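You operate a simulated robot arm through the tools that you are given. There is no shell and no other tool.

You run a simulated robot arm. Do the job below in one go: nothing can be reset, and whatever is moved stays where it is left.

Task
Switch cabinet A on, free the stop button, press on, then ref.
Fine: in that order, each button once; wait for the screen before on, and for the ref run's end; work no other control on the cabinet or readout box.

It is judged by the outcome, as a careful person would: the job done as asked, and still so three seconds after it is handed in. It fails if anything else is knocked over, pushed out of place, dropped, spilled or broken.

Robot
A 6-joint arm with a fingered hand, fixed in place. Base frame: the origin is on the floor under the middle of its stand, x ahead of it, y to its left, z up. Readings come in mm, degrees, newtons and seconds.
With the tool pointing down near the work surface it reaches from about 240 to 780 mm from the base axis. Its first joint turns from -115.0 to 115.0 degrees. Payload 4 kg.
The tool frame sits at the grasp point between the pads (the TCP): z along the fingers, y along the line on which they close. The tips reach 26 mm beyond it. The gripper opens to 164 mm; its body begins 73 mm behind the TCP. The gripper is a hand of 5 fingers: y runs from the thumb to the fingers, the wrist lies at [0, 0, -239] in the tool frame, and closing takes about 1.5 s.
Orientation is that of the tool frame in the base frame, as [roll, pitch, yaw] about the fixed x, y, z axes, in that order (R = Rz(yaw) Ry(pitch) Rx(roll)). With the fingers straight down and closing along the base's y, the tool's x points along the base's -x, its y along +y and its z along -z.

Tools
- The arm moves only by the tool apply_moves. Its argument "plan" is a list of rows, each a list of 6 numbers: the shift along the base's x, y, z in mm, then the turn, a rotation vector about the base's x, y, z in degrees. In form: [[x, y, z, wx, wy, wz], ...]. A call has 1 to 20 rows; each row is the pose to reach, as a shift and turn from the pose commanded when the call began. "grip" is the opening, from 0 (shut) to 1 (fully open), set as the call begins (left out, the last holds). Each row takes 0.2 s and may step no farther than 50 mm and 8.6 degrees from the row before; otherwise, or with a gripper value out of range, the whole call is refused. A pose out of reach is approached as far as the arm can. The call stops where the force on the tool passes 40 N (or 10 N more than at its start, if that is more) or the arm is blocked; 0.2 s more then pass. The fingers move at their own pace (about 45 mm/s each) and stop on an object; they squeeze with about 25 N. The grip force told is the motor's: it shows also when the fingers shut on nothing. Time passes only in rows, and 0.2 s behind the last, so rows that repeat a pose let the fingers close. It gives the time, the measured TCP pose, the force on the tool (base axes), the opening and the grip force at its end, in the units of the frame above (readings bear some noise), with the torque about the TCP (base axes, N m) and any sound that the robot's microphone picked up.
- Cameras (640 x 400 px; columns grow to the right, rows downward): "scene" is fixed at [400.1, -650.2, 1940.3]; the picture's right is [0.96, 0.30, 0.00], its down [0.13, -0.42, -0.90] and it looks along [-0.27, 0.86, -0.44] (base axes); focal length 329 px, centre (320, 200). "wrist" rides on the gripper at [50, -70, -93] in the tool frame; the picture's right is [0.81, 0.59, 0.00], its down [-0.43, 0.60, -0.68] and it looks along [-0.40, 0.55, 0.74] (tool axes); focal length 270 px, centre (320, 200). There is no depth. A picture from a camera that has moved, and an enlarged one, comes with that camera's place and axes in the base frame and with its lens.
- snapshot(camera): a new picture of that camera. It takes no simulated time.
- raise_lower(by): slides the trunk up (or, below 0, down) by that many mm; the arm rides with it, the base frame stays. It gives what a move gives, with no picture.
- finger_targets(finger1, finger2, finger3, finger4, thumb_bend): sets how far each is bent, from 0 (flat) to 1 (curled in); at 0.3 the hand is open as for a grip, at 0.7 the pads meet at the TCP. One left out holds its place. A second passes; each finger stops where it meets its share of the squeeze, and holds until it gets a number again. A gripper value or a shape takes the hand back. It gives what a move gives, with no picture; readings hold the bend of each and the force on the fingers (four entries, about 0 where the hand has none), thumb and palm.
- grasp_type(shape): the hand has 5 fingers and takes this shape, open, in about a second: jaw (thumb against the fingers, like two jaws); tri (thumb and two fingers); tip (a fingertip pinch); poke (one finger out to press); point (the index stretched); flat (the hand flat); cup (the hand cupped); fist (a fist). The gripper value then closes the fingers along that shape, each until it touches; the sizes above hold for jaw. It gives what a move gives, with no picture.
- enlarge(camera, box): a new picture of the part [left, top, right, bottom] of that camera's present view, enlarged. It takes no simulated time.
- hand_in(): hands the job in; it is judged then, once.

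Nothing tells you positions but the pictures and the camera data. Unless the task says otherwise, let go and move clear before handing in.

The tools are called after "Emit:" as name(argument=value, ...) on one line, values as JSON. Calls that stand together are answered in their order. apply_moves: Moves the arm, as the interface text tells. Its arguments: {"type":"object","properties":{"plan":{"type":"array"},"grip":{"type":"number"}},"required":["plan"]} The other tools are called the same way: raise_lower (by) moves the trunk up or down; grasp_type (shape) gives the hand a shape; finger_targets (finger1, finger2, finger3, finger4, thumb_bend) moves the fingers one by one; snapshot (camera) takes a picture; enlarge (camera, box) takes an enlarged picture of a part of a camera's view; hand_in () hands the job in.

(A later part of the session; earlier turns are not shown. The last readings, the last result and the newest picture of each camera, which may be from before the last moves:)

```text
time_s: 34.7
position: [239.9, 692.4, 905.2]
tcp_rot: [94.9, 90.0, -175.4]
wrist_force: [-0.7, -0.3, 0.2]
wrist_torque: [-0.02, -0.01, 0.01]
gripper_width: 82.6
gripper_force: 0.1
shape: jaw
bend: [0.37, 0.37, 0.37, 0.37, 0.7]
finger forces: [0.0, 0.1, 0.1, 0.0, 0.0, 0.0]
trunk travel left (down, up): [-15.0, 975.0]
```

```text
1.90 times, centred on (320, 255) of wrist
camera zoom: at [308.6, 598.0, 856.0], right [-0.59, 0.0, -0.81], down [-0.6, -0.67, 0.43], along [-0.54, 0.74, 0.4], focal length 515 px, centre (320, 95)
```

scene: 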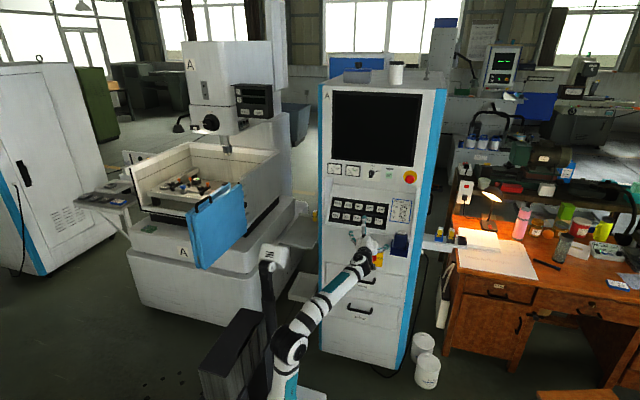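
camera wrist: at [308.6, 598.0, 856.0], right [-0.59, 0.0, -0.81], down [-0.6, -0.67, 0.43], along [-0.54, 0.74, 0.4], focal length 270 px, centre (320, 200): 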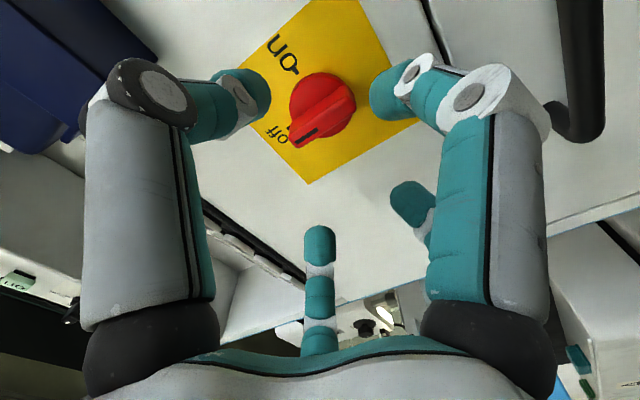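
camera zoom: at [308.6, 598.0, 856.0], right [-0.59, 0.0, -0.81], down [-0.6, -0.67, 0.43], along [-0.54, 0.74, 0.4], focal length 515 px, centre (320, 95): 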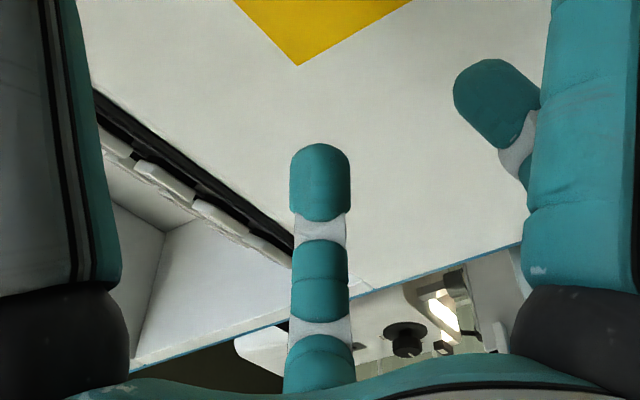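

The finger layout isn't obvious. I'll back off a bit and wiggle single fingers to learn which is which.

Emit:
apply_moves(plan=[[0, -20, 0, 0, 0, 0], [0, -40, 0, 0, 0, 0]])

Emit:
finger_targets(finger1=0.65)

Emit:
snapshot(camera="wrist")

Emit:
finger_targets(finger1=0.3, finger2=0.65)

Emit:
snapshot(camera="wrist")

Emit:
finger_targets(finger2=0.3, finger4=0.65)

Emit:
snapshot(camera="wrist")

```text
time_s: 35.3
position: [240.9, 651.1, 905.1]
tcp_rot: [129.8, 89.9, -140.7]
wrist_force: [-0.8, 0.2, 0.5]
wrist_torque: [-0.01, -0.02, 0.03]
gripper_width: 82.4
gripper_force: 0.1
shape: jaw
bend: [0.37, 0.37, 0.37, 0.37, 0.7]
finger forces: [0.0, 0.0, 0.0, 0.1, 0.0, 0.1]
trunk travel left (down, up): [-15.0, 975.0]
```

```text
time_s: 36.3
position: [240.0, 651.7, 905.5]
tcp_rot: [110.3, 89.9, -160.1]
wrist_force: [-0.4, -0.7, -0.4]
wrist_torque: [-0.02, -0.02, 0.01]
gripper_width: 32.2
gripper_force: 0.2
shape: fingers
bend: [0.65, 0.37, 0.37, 0.37, 0.7]
finger forces: [0.0, 0.0, 0.0, 0.1, 0.0, 0.0]
trunk travel left (down, up): [-15.0, 975.0]
```

```text
taken
camera wrist: at [309.3, 556.9, 856.1], right [-0.59, 0.0, -0.81], down [-0.6, -0.67, 0.43], along [-0.54, 0.74, 0.4], focal length 270 px, centre (320, 200)
```

wrist: 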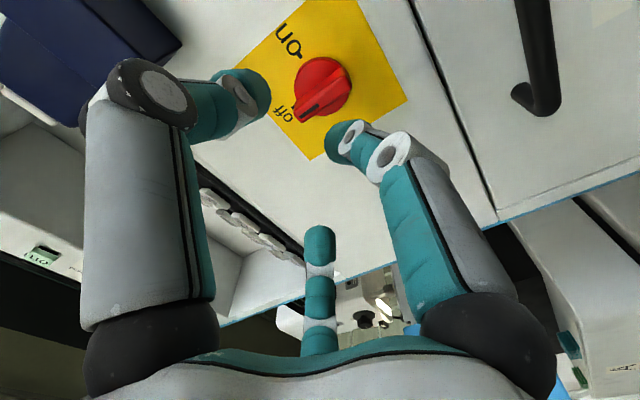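

```text
time_s: 37.3
position: [242.3, 651.3, 904.6]
tcp_rot: [109.3, 89.9, -161.1]
wrist_force: [0.2, 0.1, 0.2]
wrist_torque: [0.02, 0.01, -0.05]
gripper_width: 72.9
gripper_force: 0.1
shape: fingers
bend: [0.3, 0.65, 0.37, 0.37, 0.7]
finger forces: [0.1, 0.0, 0.1, 0.0, 0.0, 0.1]
trunk travel left (down, up): [-15.0, 975.0]
```

```text
taken
camera wrist: at [309.3, 556.9, 856.2], right [-0.59, 0.0, -0.81], down [-0.6, -0.67, 0.43], along [-0.54, 0.74, 0.4], focal length 270 px, centre (320, 200)
```

wrist: 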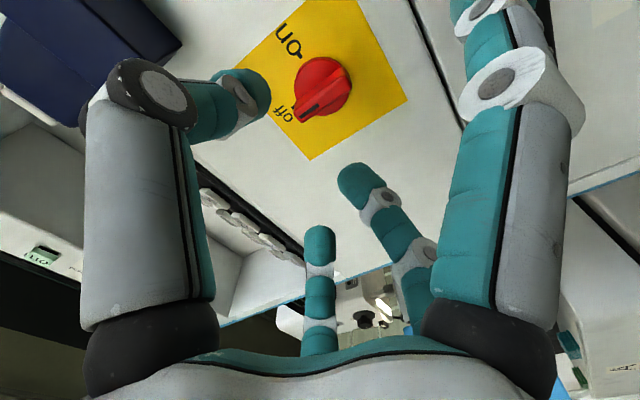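

```text
time_s: 38.3
position: [241.3, 650.1, 905.1]
tcp_rot: [108.8, 89.9, -161.5]
wrist_force: [-0.5, -0.3, 0.5]
wrist_torque: [-0.01, 0.0, -0.01]
gripper_width: 72.6
gripper_force: 0.1
shape: fingers
bend: [0.3, 0.3, 0.37, 0.65, 0.7]
finger forces: [0.1, 0.0, 0.1, 0.0, 0.1, 0.1]
trunk travel left (down, up): [-15.0, 975.0]
```

```text
taken
camera wrist: at [309.3, 556.9, 856.2], right [-0.59, 0.0, -0.81], down [-0.6, -0.67, 0.43], along [-0.54, 0.74, 0.4], focal length 270 px, centre (320, 200)
```

wrist: 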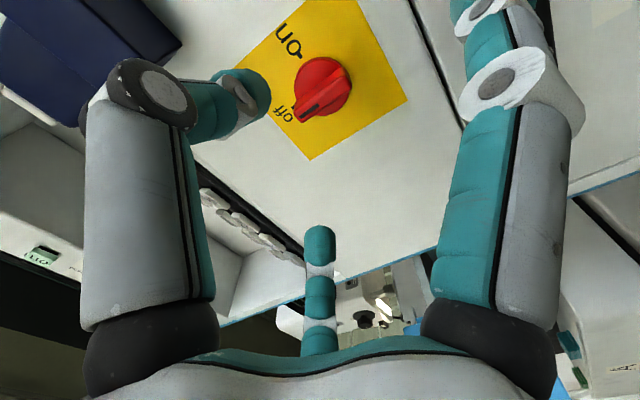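

Emit:
enlarge(camera="scene", box=[340, 250, 400, 300])

Emit:
finger_targets(finger4=0.3, finger3=0.65)

Emit:
snapshot(camera="wrist")

Emit:
enlarge(camera="scene", box=[340, 250, 400, 300])

Emit:
finger_targets(finger3=0.3, thumb_bend=0.3)

Emit:
snapshot(camera="wrist")

Emit:
enlarge(camera="scene", box=[340, 250, 400, 300])

```text
8.00 times, centred on (370, 275) of scene
camera zoom: at [400.1, -650.2, 1940.3], right [0.96, 0.3, 0.0], down [0.13, -0.42, -0.9], along [-0.27, 0.86, -0.44], focal length 2635 px, centre (-80, -400)
```

zoom: 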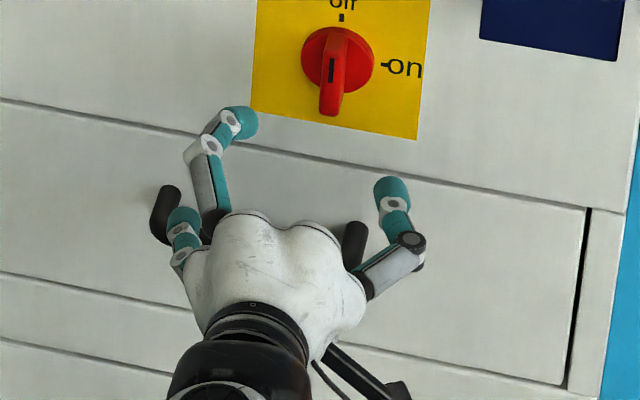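

```text
time_s: 39.3
position: [241.1, 649.9, 906.0]
tcp_rot: [109.0, 89.9, -161.2]
wrist_force: [0.0, -0.5, -0.2]
wrist_torque: [0.03, 0.05, 0.0]
gripper_width: 73.0
gripper_force: 0.0
shape: fingers
bend: [0.3, 0.3, 0.65, 0.3, 0.7]
finger forces: [0.1, 0.0, 0.0, 0.0, 0.0, 0.1]
trunk travel left (down, up): [-15.0, 975.0]
```

```text
taken
camera wrist: at [309.3, 556.9, 856.2], right [-0.59, 0.0, -0.81], down [-0.6, -0.67, 0.43], along [-0.54, 0.74, 0.4], focal length 270 px, centre (320, 200)
```

wrist: 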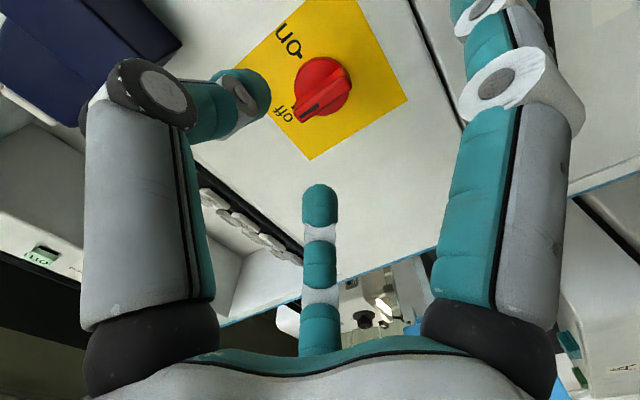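

```text
8.00 times, centred on (370, 275) of scene
camera zoom: at [400.1, -650.2, 1940.3], right [0.96, 0.3, 0.0], down [0.13, -0.42, -0.9], along [-0.27, 0.86, -0.44], focal length 2635 px, centre (-80, -400)
```

zoom: 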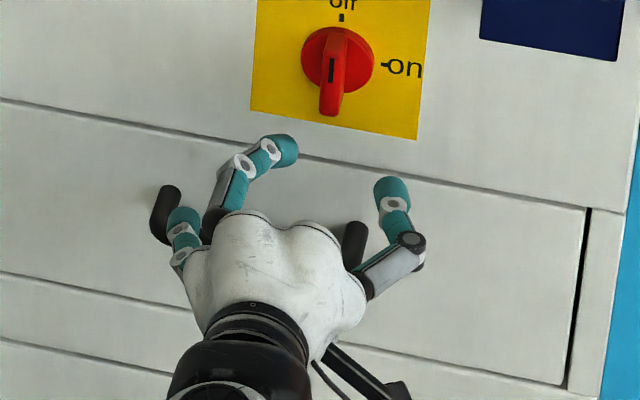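

```text
time_s: 40.3
position: [240.8, 650.7, 905.5]
tcp_rot: [109.5, 89.9, -160.9]
wrist_force: [0.5, -0.4, -0.5]
wrist_torque: [-0.01, -0.01, 0.0]
gripper_width: 90.3
gripper_force: 0.0
shape: fingers
bend: [0.3, 0.3, 0.3, 0.3, 0.3]
finger forces: [0.0, 0.0, 0.1, 0.0, 0.1, 0.0]
trunk travel left (down, up): [-15.0, 975.0]
```

```text
taken
camera wrist: at [309.3, 556.9, 856.2], right [-0.59, 0.0, -0.81], down [-0.6, -0.67, 0.43], along [-0.54, 0.74, 0.4], focal length 270 px, centre (320, 200)
```

wrist: 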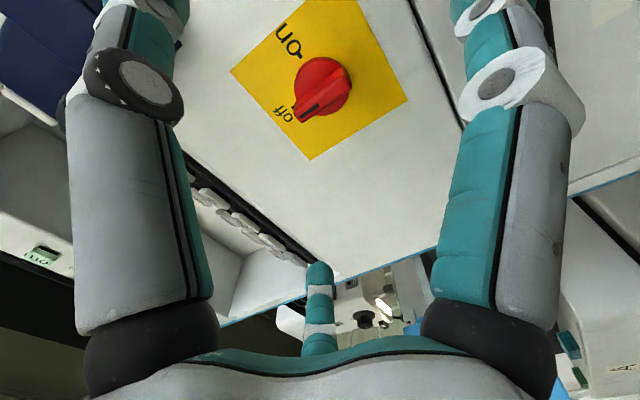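

```text
8.00 times, centred on (370, 275) of scene
camera zoom: at [400.1, -650.2, 1940.3], right [0.96, 0.3, 0.0], down [0.13, -0.42, -0.9], along [-0.27, 0.86, -0.44], focal length 2635 px, centre (-80, -400)
```

zoom: 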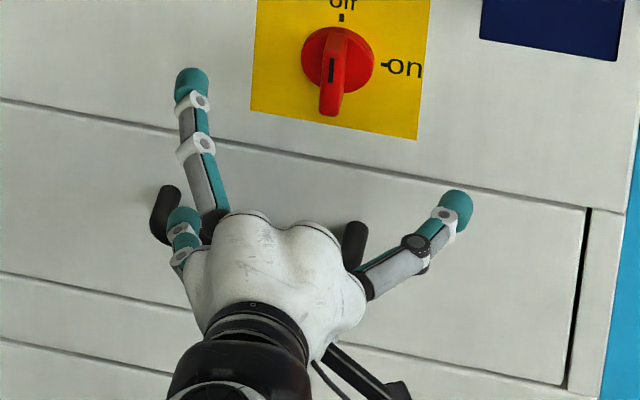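

Fingers 1–3 and the thumb sit radially around the palm: thumb on the −y tool side, fingers 2 and 3 opposite it, finger 1 at the side. I'll check what the "tri" and "tip" shapes look like.

Emit:
grasp_type(shape="tri")

Emit:
snapshot(camera="wrist")

Emit:
enlarge(camera="scene", box=[340, 250, 400, 300])

Emit:
grasp_type(shape="tip")

Emit:
snapshot(camera="wrist")

Emit:
enlarge(camera="scene", box=[340, 250, 400, 300])

```text
time_s: 41.2
position: [241.0, 651.2, 905.2]
tcp_rot: [109.3, 90.0, -161.0]
wrist_force: [1.0, -0.3, -0.1]
wrist_torque: [-0.02, 0.0, 0.01]
gripper_width: 163.9
gripper_force: 0.3
shape: tri
bend: [0.14, 0.3, 0.3, 0.14, 0.3]
finger forces: [0.1, 0.0, 0.0, 0.1, 0.0, 0.1]
trunk travel left (down, up): [-15.0, 975.0]
```

```text
taken
camera wrist: at [309.3, 556.9, 856.1], right [-0.59, 0.0, -0.81], down [-0.6, -0.67, 0.43], along [-0.54, 0.74, 0.4], focal length 270 px, centre (320, 200)
```

wrist: 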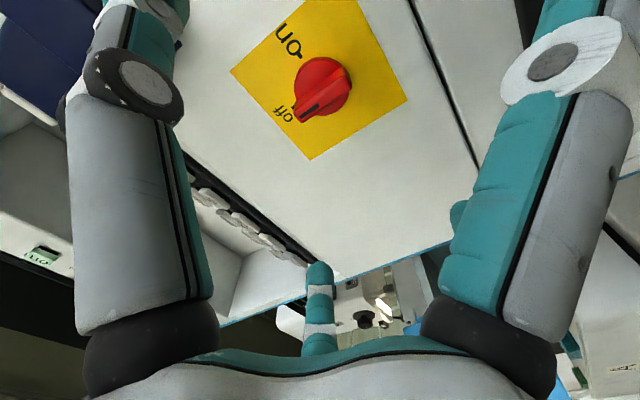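

```text
8.00 times, centred on (370, 275) of scene
camera zoom: at [400.1, -650.2, 1940.3], right [0.96, 0.3, 0.0], down [0.13, -0.42, -0.9], along [-0.27, 0.86, -0.44], focal length 2635 px, centre (-80, -400)
```

zoom: 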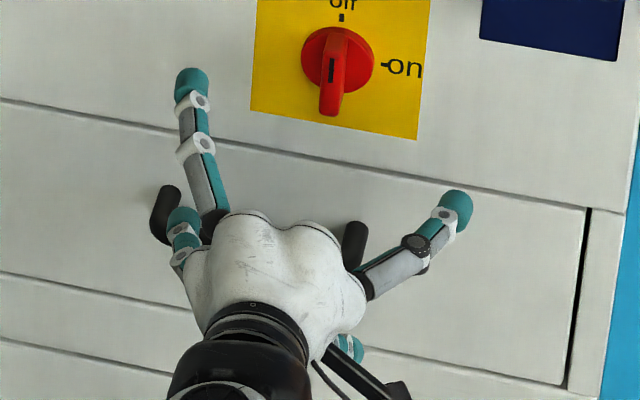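

```text
time_s: 42.1
position: [241.0, 650.6, 905.8]
tcp_rot: [109.5, 89.9, -160.9]
wrist_force: [-0.7, -0.4, -0.7]
wrist_torque: [-0.01, -0.02, -0.03]
gripper_width: 163.8
gripper_force: 0.0
shape: tip
bend: [0.14, 0.3, 0.3, 0.14, 0.3]
finger forces: [0.1, 0.0, 0.0, 0.0, 0.1, 0.0]
trunk travel left (down, up): [-15.0, 975.0]
```

```text
taken
camera wrist: at [309.3, 556.9, 856.2], right [-0.59, 0.0, -0.81], down [-0.6, -0.67, 0.43], along [-0.54, 0.74, 0.4], focal length 270 px, centre (320, 200)
```

wrist: 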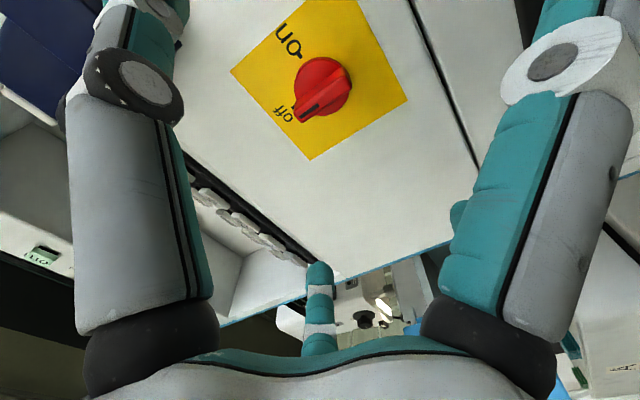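

```text
8.00 times, centred on (370, 275) of scene
camera zoom: at [400.1, -650.2, 1940.3], right [0.96, 0.3, 0.0], down [0.13, -0.42, -0.9], along [-0.27, 0.86, -0.44], focal length 2635 px, centre (-80, -400)
```

zoom: 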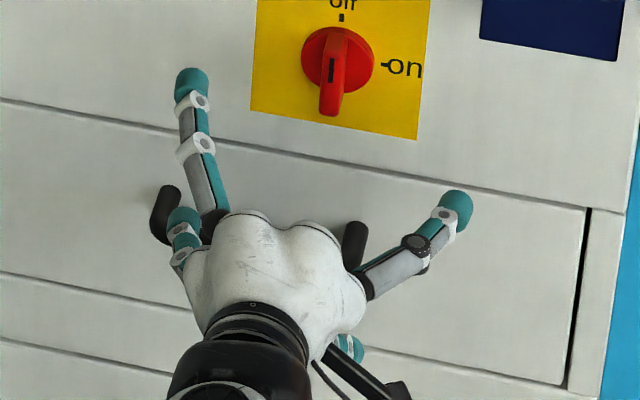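

In tri/tip shapes fingers 2 and 3 oppose the thumb and the others stay open, which suits the fin. I'll set finger positions individually and check the opening before moving in.

Emit:
finger_targets(finger1=0.4, finger2=0.5, finger3=0.5, finger4=0.4, thumb_bend=0.7)

Emit:
snapshot(camera="wrist")

Emit:
enlarge(camera="scene", box=[340, 250, 400, 300])

```text
time_s: 43.1
position: [241.6, 650.4, 904.8]
tcp_rot: [109.4, 89.9, -160.9]
wrist_force: [0.7, 0.3, -0.7]
wrist_torque: [-0.01, -0.03, -0.01]
gripper_width: 53.5
gripper_force: 0.0
shape: fingers
bend: [0.4, 0.5, 0.5, 0.4, 0.7]
finger forces: [0.1, 0.0, 0.0, 0.0, 0.0, 0.0]
trunk travel left (down, up): [-15.0, 975.0]
```

```text
taken
camera wrist: at [309.3, 556.9, 856.2], right [-0.59, 0.0, -0.81], down [-0.6, -0.67, 0.43], along [-0.54, 0.74, 0.4], focal length 270 px, centre (320, 200)
```

wrist: 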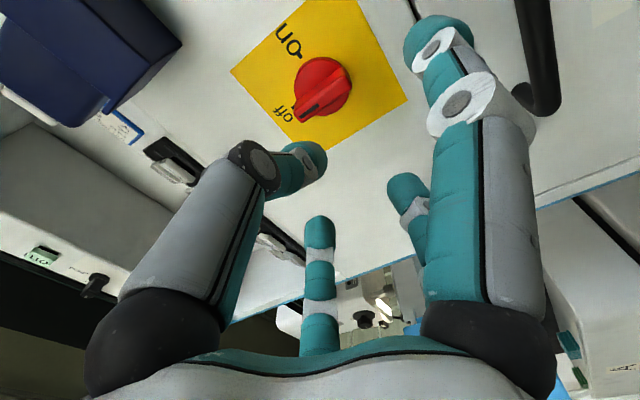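

```text
8.00 times, centred on (370, 275) of scene
camera zoom: at [400.1, -650.2, 1940.3], right [0.96, 0.3, 0.0], down [0.13, -0.42, -0.9], along [-0.27, 0.86, -0.44], focal length 2635 px, centre (-80, -400)
```

zoom: 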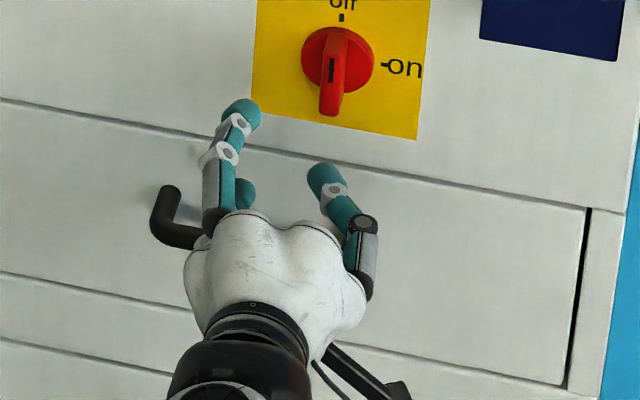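

The thumb at 0.7 is already at the centre line, so I'll open it to 0.5 like the fingers, and move in to y≈735.

Emit:
finger_targets(thumb_bend=0.5)

Emit:
apply_moves(plan=[[0, 20, -0.5, 0, 0, 0], [0, 40, -0.5, 0, 0, 0], [0, 60, -0.5, 0, 0, 0], [0, 80, -0.5, 0, 0, 0]])

Emit:
snapshot(camera="wrist")

Emit:
enlarge(camera="scene", box=[340, 240, 400, 290])

```text
time_s: 44.1
position: [241.6, 651.2, 905.6]
tcp_rot: [109.4, 89.9, -160.9]
wrist_force: [-0.2, -1.1, -1.0]
wrist_torque: [-0.05, -0.03, -0.01]
gripper_width: 57.2
gripper_force: 0.0
shape: fingers
bend: [0.4, 0.5, 0.5, 0.4, 0.5]
finger forces: [0.1, 0.0, 0.0, 0.1, 0.0, 0.0]
trunk travel left (down, up): [-15.0, 975.0]
```

```text
time_s: 45.1
position: [238.1, 730.3, 904.1]
tcp_rot: [110.4, 89.9, -159.9]
wrist_force: [0.2, -0.1, -0.1]
wrist_torque: [-0.01, 0.0, 0.05]
gripper_width: 57.0
gripper_force: 0.0
shape: fingers
bend: [0.4, 0.5, 0.5, 0.4, 0.5]
finger forces: [0.1, 0.0, 0.0, 0.0, 0.0, 0.0]
trunk travel left (down, up): [-15.0, 975.0]
```

```text
taken
camera wrist: at [306.8, 636.9, 854.5], right [-0.59, 0.0, -0.81], down [-0.6, -0.67, 0.43], along [-0.54, 0.74, 0.4], focal length 270 px, centre (320, 200)
```

wrist: 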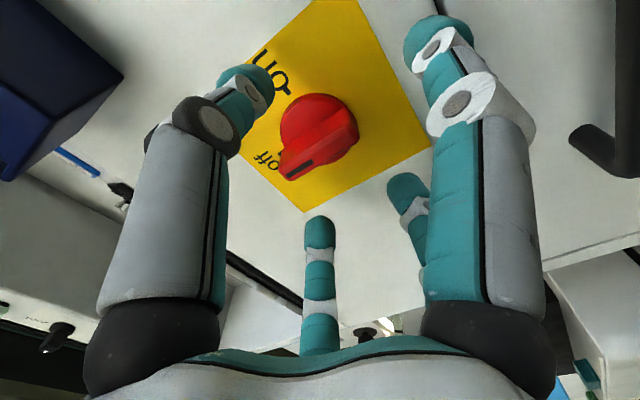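

```text
8.00 times, centred on (370, 265) of scene
camera zoom: at [400.1, -650.2, 1940.3], right [0.96, 0.3, 0.0], down [0.13, -0.42, -0.9], along [-0.27, 0.86, -0.44], focal length 2635 px, centre (-80, -320)
```

zoom: 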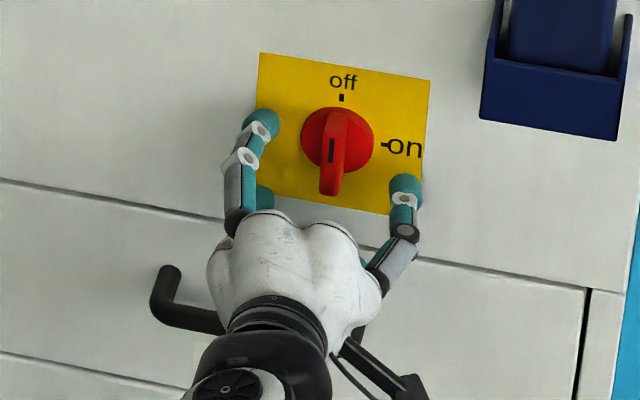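

Aligned: fin is centred between the thumb and fingers 2/3, with finger 1 below. I'll correct x by +2 mm, advance the last 22 mm slowly, and check contact.

Emit:
apply_moves(plan=[[2, 6, 0, 0, 0, 0], [2.3, 12, 0, 0, 0, 0], [2.3, 18, 0, 0, 0, 0], [2.3, 22, 0, 0, 0, 0]])

Emit:
snapshot(camera="wrist")

Emit:
enlarge(camera="scene", box=[340, 240, 400, 290])

```text
time_s: 46.1
position: [243.3, 751.6, 904.9]
tcp_rot: [91.5, 89.9, -178.7]
wrist_force: [0.1, 0.2, -0.2]
wrist_torque: [0.01, 0.01, 0.03]
gripper_width: 57.1
gripper_force: 0.0
shape: fingers
bend: [0.4, 0.5, 0.5, 0.4, 0.5]
finger forces: [0.0, 0.0, 0.0, 0.0, 0.0, 0.0]
trunk travel left (down, up): [-15.0, 975.0]
```

```text
taken
camera wrist: at [311.6, 658.7, 854.5], right [-0.59, 0.0, -0.81], down [-0.6, -0.67, 0.43], along [-0.54, 0.74, 0.4], focal length 270 px, centre (320, 200)
```

wrist: 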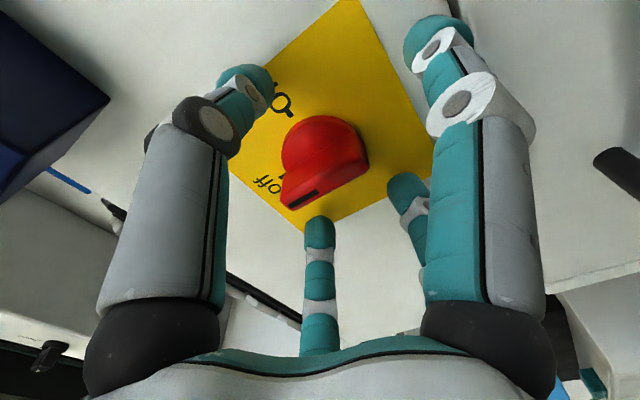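

```text
8.00 times, centred on (370, 265) of scene
camera zoom: at [400.1, -650.2, 1940.3], right [0.96, 0.3, 0.0], down [0.13, -0.42, -0.9], along [-0.27, 0.86, -0.44], focal length 2635 px, centre (-80, -320)
```

zoom: 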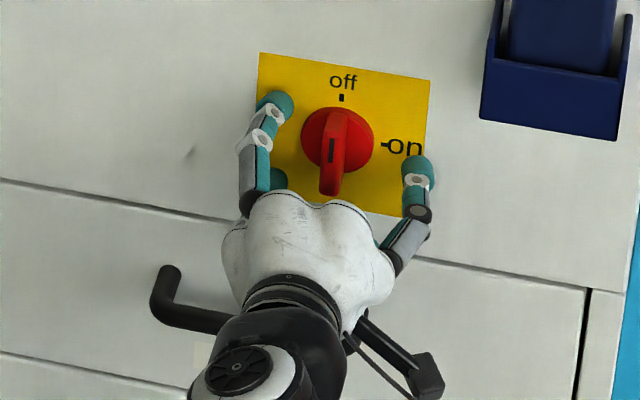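

Close now. I'll nudge −1.5 mm in x and +5 mm in y, then close thumb and fingers 2 and 3 onto the fin.

Emit:
apply_moves(plan=[[-1.5, 3, 0, 0, 0, 0], [-1.5, 5, 0, 0, 0, 0]])

Emit:
finger_targets(finger2=0.6, finger3=0.6, thumb_bend=0.6)

Emit:
snapshot(camera="wrist")

Emit:
enlarge(camera="scene", box=[350, 240, 395, 280])

```text
time_s: 46.7
position: [240.9, 757.8, 904.0]
tcp_rot: [134.8, 89.9, -135.6]
wrist_force: [-0.5, 0.4, 0.3]
wrist_torque: [0.02, 0.03, 0.0]
gripper_width: 56.8
gripper_force: 0.1
shape: fingers
bend: [0.4, 0.5, 0.5, 0.4, 0.5]
finger forces: [0.0, 0.0, 0.1, 0.1, 0.0, 0.0]
trunk travel left (down, up): [-15.0, 975.0]
```

```text
time_s: 47.7
position: [241.7, 757.9, 901.9]
tcp_rot: [109.8, 89.9, -160.5]
wrist_force: [-0.1, 0.5, 1.1]
wrist_torque: [0.01, 0.01, -0.03]
gripper_width: 51.9
gripper_force: 0.0
shape: fingers
bend: [0.4, 0.6, 0.6, 0.4, 0.6]
finger forces: [0.1, 0.0, 0.0, 0.0, 0.0, 0.0]
trunk travel left (down, up): [-15.0, 975.0]
```

```text
taken
camera wrist: at [310.2, 664.2, 853.9], right [-0.59, 0.0, -0.81], down [-0.6, -0.67, 0.43], along [-0.54, 0.74, 0.4], focal length 270 px, centre (320, 200)
```

wrist: 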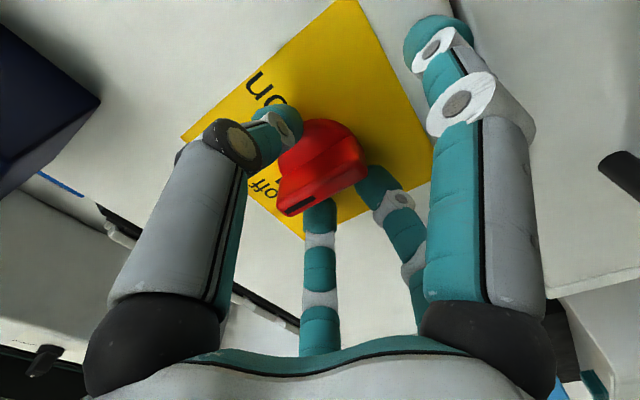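

```text
10.00 times, centred on (372, 260) of scene
camera zoom: at [400.1, -650.2, 1940.3], right [0.96, 0.3, 0.0], down [0.13, -0.42, -0.9], along [-0.27, 0.86, -0.44], focal length 3293 px, centre (-205, -400)
```

zoom: 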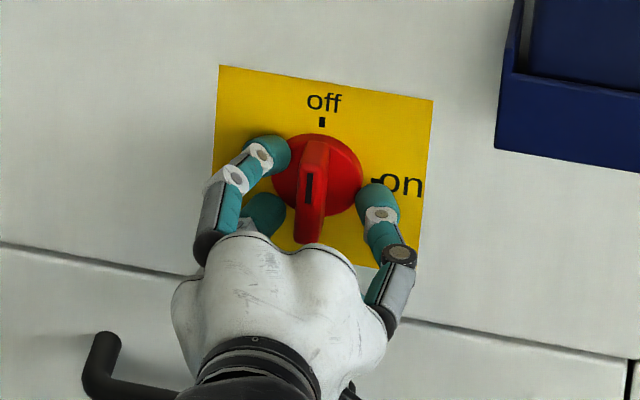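

Thumb and fingers straddle the fin nicely. Closing fully now.

Emit:
finger_targets(finger2=0.8, finger3=0.8, thumb_bend=0.8)

Emit:
snapshot(camera="wrist")

Emit:
enlarge(camera="scene", box=[350, 240, 395, 280])

```text
time_s: 48.7
position: [241.2, 757.0, 903.5]
tcp_rot: [103.1, 89.9, -167.1]
wrist_force: [-1.8, 5.3, 4.8]
wrist_torque: [0.18, 0.02, 0.25]
gripper_width: 53.2
gripper_force: 14.3
shape: fingers
bend: [0.4, 0.66, 0.63, 0.4, 0.68]
finger forces: [0.0, 8.2, 8.1, 0.0, 12.6, 0.0]
trunk travel left (down, up): [-15.0, 975.0]
```

```text
taken
camera wrist: at [309.8, 664.4, 854.1], right [-0.59, 0.0, -0.81], down [-0.6, -0.67, 0.43], along [-0.54, 0.74, 0.4], focal length 270 px, centre (320, 200)
```

wrist: 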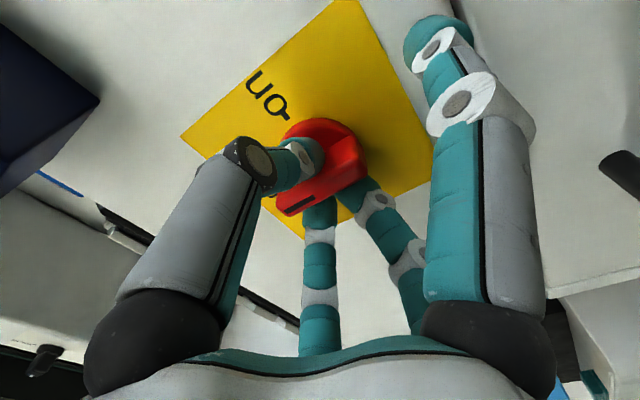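

```text
10.00 times, centred on (372, 260) of scene
camera zoom: at [400.1, -650.2, 1940.3], right [0.96, 0.3, 0.0], down [0.13, -0.42, -0.9], along [-0.27, 0.86, -0.44], focal length 3293 px, centre (-205, -400)
```

zoom: 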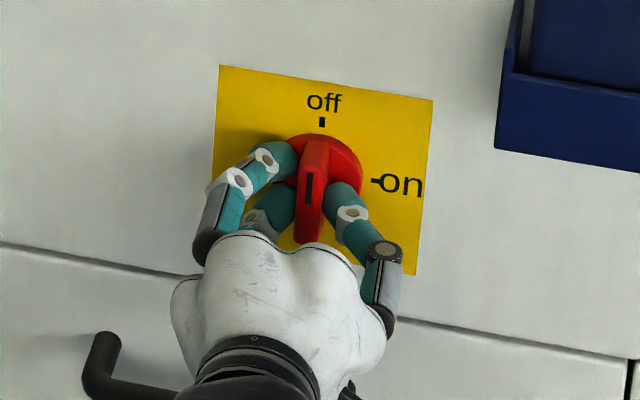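

Grip is firm (8/8/13 N). Now turn clockwise about +y, first 24° to verify the knob follows.

Emit:
apply_moves(plan=[[0, 0, 0, 0, 6, 0], [0, 0, 0, 0, 12, 0], [0, 0, 0, 0, 18, 0], [0, 0, 0, 0, 24, 0]])

Emit:
enlarge(camera="scene", box=[350, 240, 395, 280])

```text
time_s: 49.7
position: [242.4, 757.8, 903.2]
tcp_rot: [90.3, 65.8, 179.9]
wrist_force: [-0.7, 6.0, 7.0]
wrist_torque: [0.25, -0.18, 0.15]
gripper_width: 53.0
gripper_force: 15.7
shape: fingers
bend: [0.4, 0.66, 0.63, 0.4, 0.68]
finger forces: [0.0, 8.0, 8.3, 0.1, 15.3, 0.0]
trunk travel left (down, up): [-15.0, 975.0]
```

```text
10.00 times, centred on (372, 260) of scene
camera zoom: at [400.1, -650.2, 1940.3], right [0.96, 0.3, 0.0], down [0.13, -0.42, -0.9], along [-0.27, 0.86, -0.44], focal length 3293 px, centre (-205, -400)
```

zoom: 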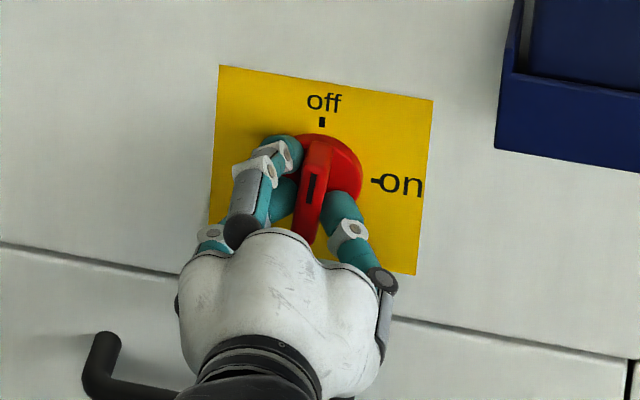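

Emit:
enlarge(camera="scene", box=[364, 248, 390, 268])

Emit:
snapshot(camera="wrist")

```text
16.00 times, centred on (377, 258) of scene
camera zoom: at [400.1, -650.2, 1940.3], right [0.96, 0.3, 0.0], down [0.13, -0.42, -0.9], along [-0.27, 0.86, -0.44], focal length 5270 px, centre (-592, -728)
```

zoom: 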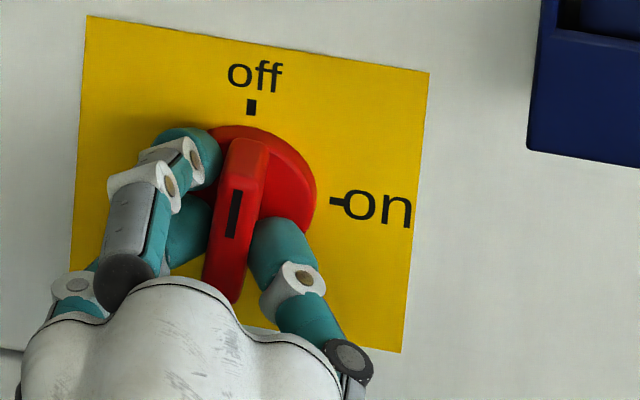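

```text
taken
camera wrist: at [283.8, 664.2, 830.7], right [-0.87, 0.0, -0.5], down [-0.37, -0.67, 0.64], along [-0.33, 0.74, 0.59], focal length 270 px, centre (320, 200)
```

wrist: 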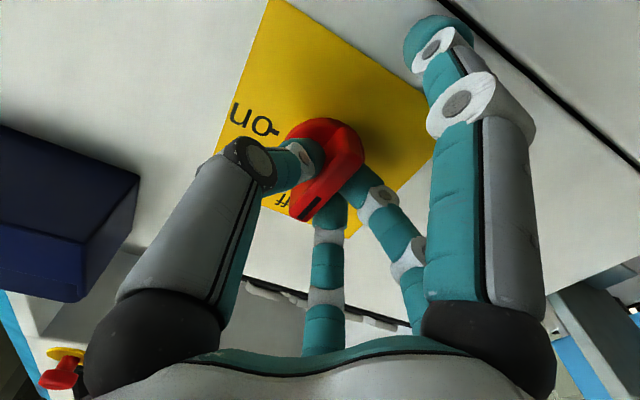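

The knob only followed ~5° while the hand slipped. I'll rotate back to align with the fin and regrip with the stronger tri squeeze.

Emit:
finger_targets(finger2=0.6, finger3=0.58, thumb_bend=0.6)

Emit:
apply_moves(plan=[[-0.5, 0, 0, 0, -6, 0], [-1, 0, 0, 0, -12, 0], [-1.2, 1, 0, 0, -18, 0]])

Emit:
enlarge(camera="scene", box=[364, 248, 390, 268])

```text
time_s: 50.7
position: [242.1, 759.1, 905.3]
tcp_rot: [90.4, 65.9, 179.9]
wrist_force: [1.6, -3.9, -0.4]
wrist_torque: [0.01, -0.04, 0.08]
gripper_width: 51.9
gripper_force: 1.5
shape: fingers
bend: [0.4, 0.62, 0.57, 0.4, 0.6]
finger forces: [0.0, 4.4, 0.0, 0.0, 0.0, 0.1]
trunk travel left (down, up): [-15.0, 975.0]
```

```text
time_s: 51.5
position: [241.1, 758.2, 903.3]
tcp_rot: [90.7, 84.0, -179.7]
wrist_force: [-0.9, -0.8, 0.8]
wrist_torque: [0.01, 0.04, 0.0]
gripper_width: 52.2
gripper_force: 0.2
shape: fingers
bend: [0.4, 0.6, 0.57, 0.4, 0.6]
finger forces: [0.0, 0.0, 0.0, 0.0, 0.0, 0.0]
trunk travel left (down, up): [-15.0, 975.0]
```

```text
16.00 times, centred on (377, 258) of scene
camera zoom: at [400.1, -650.2, 1940.3], right [0.96, 0.3, 0.0], down [0.13, -0.42, -0.9], along [-0.27, 0.86, -0.44], focal length 5270 px, centre (-592, -728)
```

zoom: 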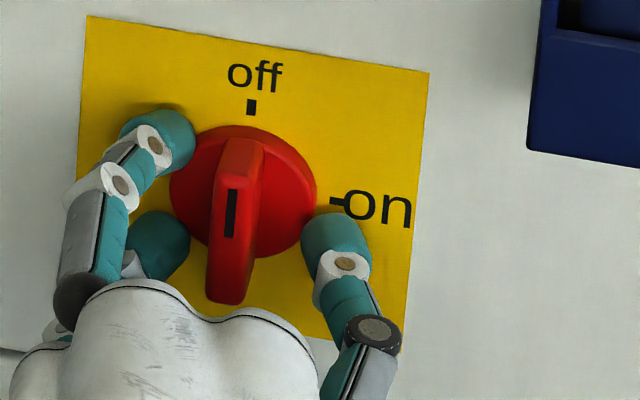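

The knob springs back (detent), and a soft pinch slips. I'll back off and look at the "poke" shape: pushing the fin's end sideways with one stiff finger around its arc should give far more torque.

Emit:
finger_targets(finger2=0.45, finger3=0.45, thumb_bend=0.45)

Emit:
apply_moves(plan=[[0, -25, 0, 0, 0, 0], [0, -50, 0, 0, 0, 0], [0, -80, 0, 0, 0, 0], [0, -110, 0, 0, 0, 0]])

Emit:
grasp_type(shape="poke")

Emit:
snapshot(camera="wrist")

Emit:
enlarge(camera="scene", box=[340, 240, 400, 300])

```text
time_s: 52.5
position: [241.2, 758.8, 902.8]
tcp_rot: [90.6, 83.9, -179.7]
wrist_force: [1.2, -0.6, 1.0]
wrist_torque: [-0.01, 0.01, -0.02]
gripper_width: 61.6
gripper_force: 0.0
shape: fingers
bend: [0.4, 0.45, 0.45, 0.4, 0.45]
finger forces: [0.0, 0.1, 0.0, 0.0, 0.1, 0.0]
trunk travel left (down, up): [-15.0, 975.0]
```

```text
time_s: 53.5
position: [242.4, 647.0, 903.7]
tcp_rot: [90.7, 84.0, -179.6]
wrist_force: [-0.4, -0.3, 0.3]
wrist_torque: [0.01, 0.02, 0.01]
gripper_width: 61.4
gripper_force: 0.1
shape: fingers
bend: [0.4, 0.45, 0.45, 0.4, 0.45]
finger forces: [0.1, 0.0, 0.0, 0.1, 0.0, 0.1]
trunk travel left (down, up): [-15.0, 975.0]
```

```text
time_s: 54.4
position: [243.3, 647.9, 904.5]
tcp_rot: [90.6, 83.9, -179.7]
wrist_force: [-0.2, 0.6, 0.4]
wrist_torque: [0.0, 0.03, 0.03]
gripper_width: 0.0
gripper_force: 0.1
shape: poke
bend: [1.0, 1.0, 1.0, 1.0, 0.83]
finger forces: [0.0, 0.1, 0.0, 0.0, 0.0, 0.1]
trunk travel left (down, up): [-15.0, 975.0]
```

```text
taken
camera wrist: at [304.8, 553.9, 848.1], right [-0.67, 0.0, -0.74], down [-0.55, -0.67, 0.49], along [-0.5, 0.74, 0.45], focal length 270 px, centre (320, 200)
```

wrist: 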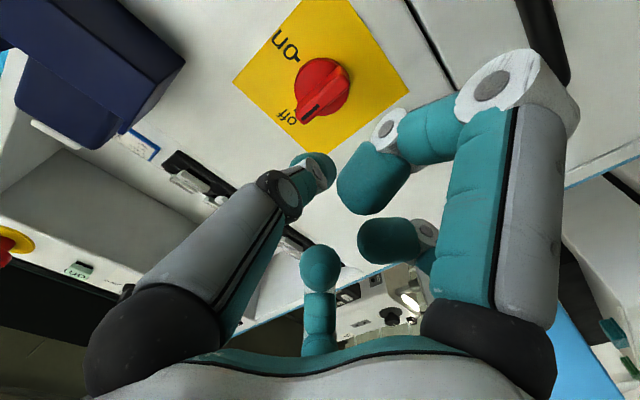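

```text
6.67 times, centred on (370, 270) of scene
camera zoom: at [400.1, -650.2, 1940.3], right [0.96, 0.3, 0.0], down [0.13, -0.42, -0.9], along [-0.27, 0.86, -0.44], focal length 2196 px, centre (-13, -267)
```

zoom: 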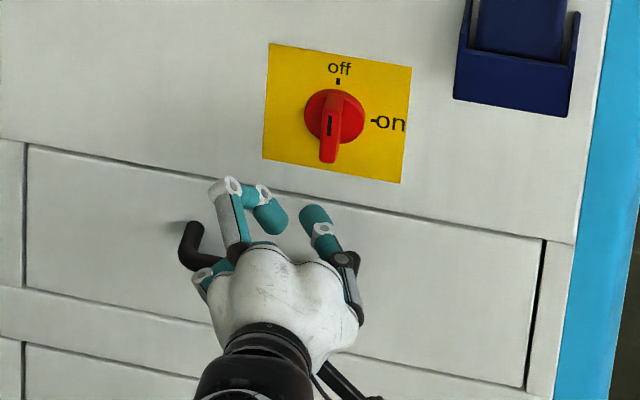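

"Poke" curls the fingers and puts the thumb out at the TCP, stiff sideways. I'll roll the hand 84° so the thumb's stiff side faces the push direction, then push the fin's lower end from right to left along its arc (clockwise).

Emit:
apply_moves(plan=[[1, 0, -1, 0, 7.64, 0], [2, 0, -3, 0, 15.27, 0], [4, 0, -4, 0, 22.9, 0], [5, 0, -6, 0, 30.5, 0], [6, 0, -7, 0, 38.2, 0], [8, 0, -9, 0, 45.8, 0], [9, 0, -10, 0, 53.5, 0], [11, 0, -12, 0, 61.1, 0], [12, 0, -13, 0, 68.7, 0], [14, 0, -15, 0, 76.4, 0], [16, 0, -16, 0, 84, 0]])

Emit:
snapshot(camera="wrist")

Emit:
enlarge(camera="scene", box=[340, 240, 400, 300])

```text
time_s: 56.8
position: [257.1, 649.2, 888.0]
tcp_rot: [90.3, -0.2, -180.0]
wrist_force: [0.1, -0.2, -0.4]
wrist_torque: [0.01, -0.04, -0.02]
gripper_width: 0.0
gripper_force: 0.0
shape: poke
bend: [1.0, 1.0, 1.0, 1.0, 0.83]
finger forces: [0.0, 0.1, 0.1, 0.1, 0.0, 0.0]
trunk travel left (down, up): [-15.0, 975.0]
```

```text
taken
camera wrist: at [206.2, 554.7, 820.6], right [-0.81, 0.0, 0.59], down [0.44, -0.67, 0.6], along [0.4, 0.74, 0.54], focal length 270 px, centre (320, 200)
```

wrist: 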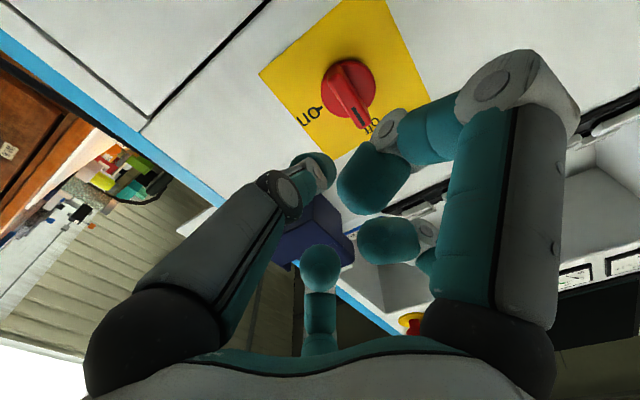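

```text
6.67 times, centred on (370, 270) of scene
camera zoom: at [400.1, -650.2, 1940.3], right [0.96, 0.3, 0.0], down [0.13, -0.42, -0.9], along [-0.27, 0.86, -0.44], focal length 2196 px, centre (-13, -267)
```

zoom: 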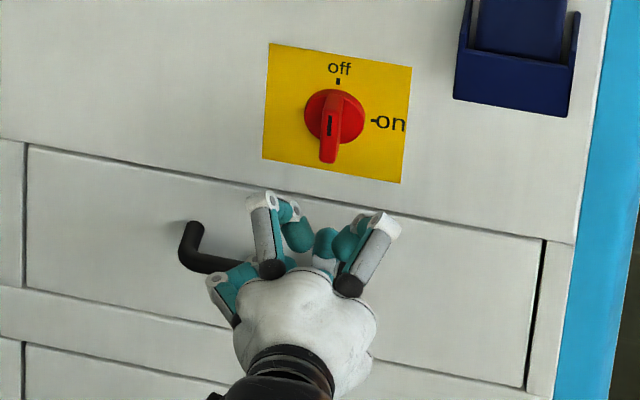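

Hand is rolled with the thumb tip forward, lower right of the fin. Moving in to y≈738 first, with the tip ~6 mm right of the fin, to verify.

Emit:
apply_moves(plan=[[5, 20, 3, 0, 0, 0], [10, 40, 5, 0, 0, 0], [10, 65, 5, 0, 0, 0], [10, 88, 5, 0, 0, 0]])

Emit:
snapshot(camera="wrist")

Emit:
enlarge(camera="scene", box=[355, 240, 395, 275])

```text
time_s: 57.8
position: [265.8, 737.9, 894.3]
tcp_rot: [90.4, -0.1, 180.0]
wrist_force: [1.1, -0.8, 0.4]
wrist_torque: [-0.03, 0.01, -0.02]
gripper_width: 0.0
gripper_force: 0.1
shape: poke
bend: [1.0, 1.0, 1.0, 1.0, 0.83]
finger forces: [0.1, 0.1, 0.0, 0.1, 0.1, 0.0]
trunk travel left (down, up): [-15.0, 975.0]
```

```text
taken
camera wrist: at [215.4, 644.2, 825.7], right [-0.81, 0.0, 0.59], down [0.43, -0.67, 0.6], along [0.4, 0.74, 0.54], focal length 270 px, centre (320, 200)
```

wrist: 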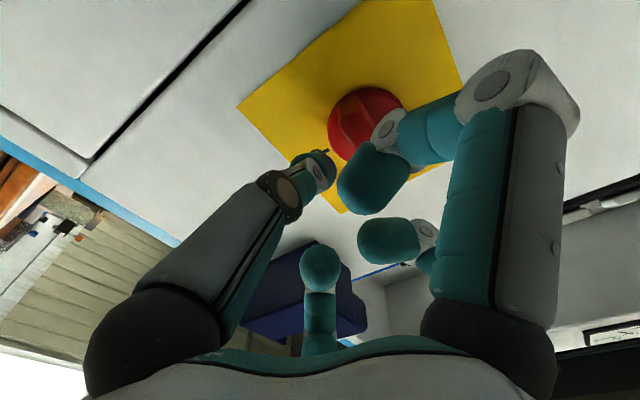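

```text
11.43 times, centred on (375, 258) of scene
camera zoom: at [400.1, -650.2, 1940.3], right [0.96, 0.3, 0.0], down [0.13, -0.42, -0.9], along [-0.27, 0.86, -0.44], focal length 3764 px, centre (-309, -457)
```

zoom: 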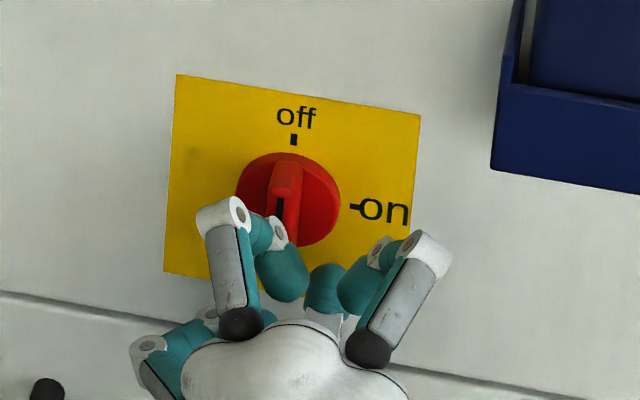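

Emit:
apply_moves(plan=[[0, 5, 0, 0, 0, 0], [0, 10, 0, 0, 0, 0], [0, 16, 0, 0, 0, 0]])

Emit:
enlarge(camera="scene", box=[355, 240, 395, 275])

Emit:
enlarge(camera="wrist", box=[240, 60, 440, 220])

```text
time_s: 58.6
position: [268.6, 754.2, 892.1]
tcp_rot: [90.3, -0.1, -180.0]
wrist_force: [-0.2, 0.1, 0.7]
wrist_torque: [-0.04, -0.01, 0.04]
gripper_width: 0.0
gripper_force: 0.1
shape: poke
bend: [1.0, 1.0, 1.0, 1.0, 0.83]
finger forces: [0.0, 0.1, 0.1, 0.0, 0.0, 0.0]
trunk travel left (down, up): [-15.0, 975.0]
```

```text
11.43 times, centred on (375, 258) of scene
camera zoom: at [400.1, -650.2, 1940.3], right [0.96, 0.3, 0.0], down [0.13, -0.42, -0.9], along [-0.27, 0.86, -0.44], focal length 3764 px, centre (-309, -457)
```

zoom: 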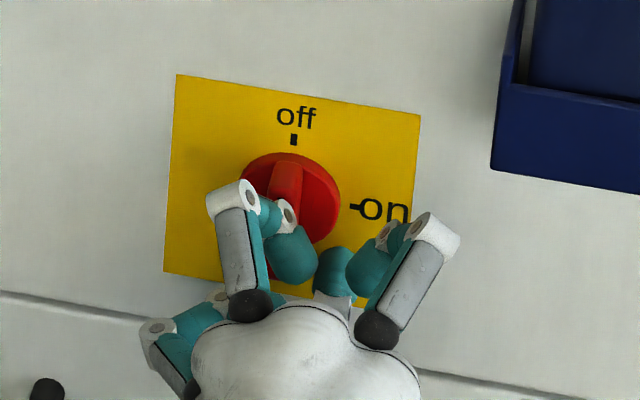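

```text
2.50 times, centred on (340, 140) of wrist
camera zoom: at [217.0, 659.3, 824.6], right [-0.81, 0.0, 0.59], down [0.43, -0.67, 0.6], along [0.4, 0.74, 0.54], focal length 676 px, centre (270, 350)
```

zoom: 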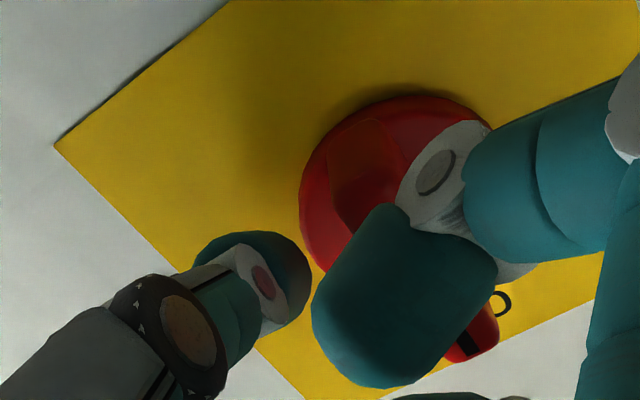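

No contact yet, tip is right of the fin's lower end. Now the first push: contact and 24° of the arc, hand rotating with it about the knob axis.

Emit:
apply_moves(plan=[[-3.5, 0, 0, 0, 0, 0], [-6.8, 0, -0.5, 0, 0, 0], [-8.5, 0, -3.2, 0, 8, 0], [-10.6, 0, -5.6, 0, 16, 0], [-13, 0, -7.7, 0, 24, 0]])

Emit:
enlarge(camera="scene", box=[355, 240, 395, 275])

Emit:
snapshot(camera="wrist")

```text
time_s: 59.8
position: [255.1, 751.6, 886.1]
tcp_rot: [90.3, -24.3, 180.0]
wrist_force: [1.8, 0.1, 0.3]
wrist_torque: [0.02, -0.02, -0.05]
gripper_width: 0.1
gripper_force: 0.0
shape: poke
bend: [1.0, 1.0, 1.0, 1.0, 0.83]
finger forces: [0.1, 0.0, 0.0, 0.0, 2.2, 0.0]
trunk travel left (down, up): [-15.0, 975.0]
```

```text
11.43 times, centred on (375, 258) of scene
camera zoom: at [400.1, -650.2, 1940.3], right [0.96, 0.3, 0.0], down [0.13, -0.42, -0.9], along [-0.27, 0.86, -0.44], focal length 3764 px, centre (-309, -457)
```

zoom: 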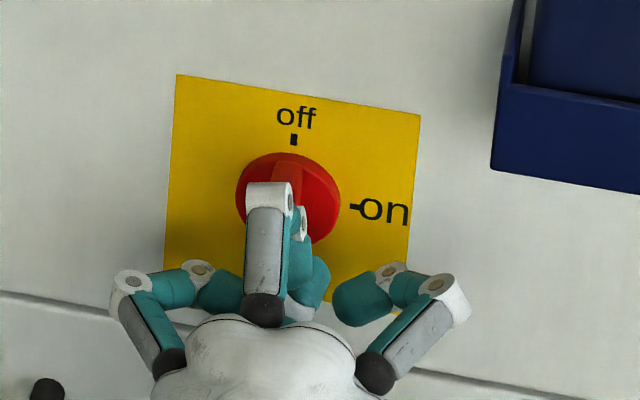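

```text
taken
camera wrist: at [180.7, 658.4, 844.2], right [-0.5, 0.0, 0.87], down [0.64, -0.67, 0.37], along [0.59, 0.74, 0.33], focal length 270 px, centre (320, 200)
```

wrist: 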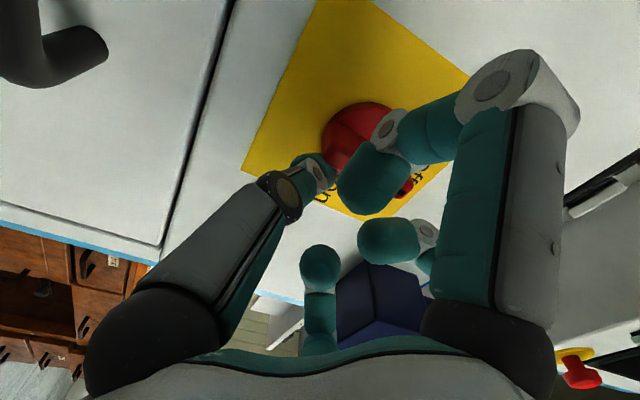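

Only light contact so far (2 N on the thumb) and the knob hasn't moved; the thumb is slimmer than I assumed. I'll push further left.

Emit:
apply_moves(plan=[[-2.5, 0, 0.5, 0, 0, 0], [-5, 0, 0.5, 0, 0, 0], [-7.5, 0, 0.5, 0, 0, 0], [-10, 0, 0.5, 0, 0, 0]])

Emit:
enlarge(camera="scene", box=[355, 240, 395, 275])

Emit:
enlarge(camera="wrist", box=[240, 60, 440, 220])

```text
time_s: 60.8
position: [244.6, 753.0, 885.0]
tcp_rot: [90.4, -24.0, 180.0]
wrist_force: [5.3, -2.7, -2.2]
wrist_torque: [-0.03, -0.04, -0.04]
gripper_width: 0.2
gripper_force: 0.0
shape: poke
bend: [1.0, 1.0, 1.0, 1.0, 0.83]
finger forces: [0.0, 0.0, 0.1, 0.1, 5.6, 0.1]
trunk travel left (down, up): [-15.0, 975.0]
```

```text
11.43 times, centred on (375, 258) of scene
camera zoom: at [400.1, -650.2, 1940.3], right [0.96, 0.3, 0.0], down [0.13, -0.42, -0.9], along [-0.27, 0.86, -0.44], focal length 3764 px, centre (-309, -457)
```

zoom: 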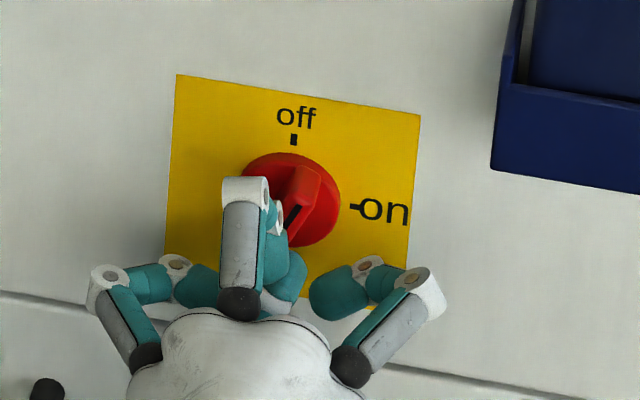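

```text
2.50 times, centred on (340, 140) of wrist
camera zoom: at [170.3, 659.6, 844.0], right [-0.5, 0.0, 0.87], down [0.64, -0.67, 0.37], along [0.58, 0.74, 0.33], focal length 676 px, centre (270, 350)
```

zoom: 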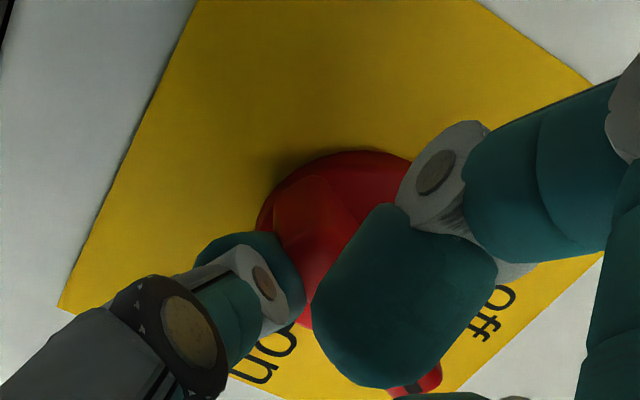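

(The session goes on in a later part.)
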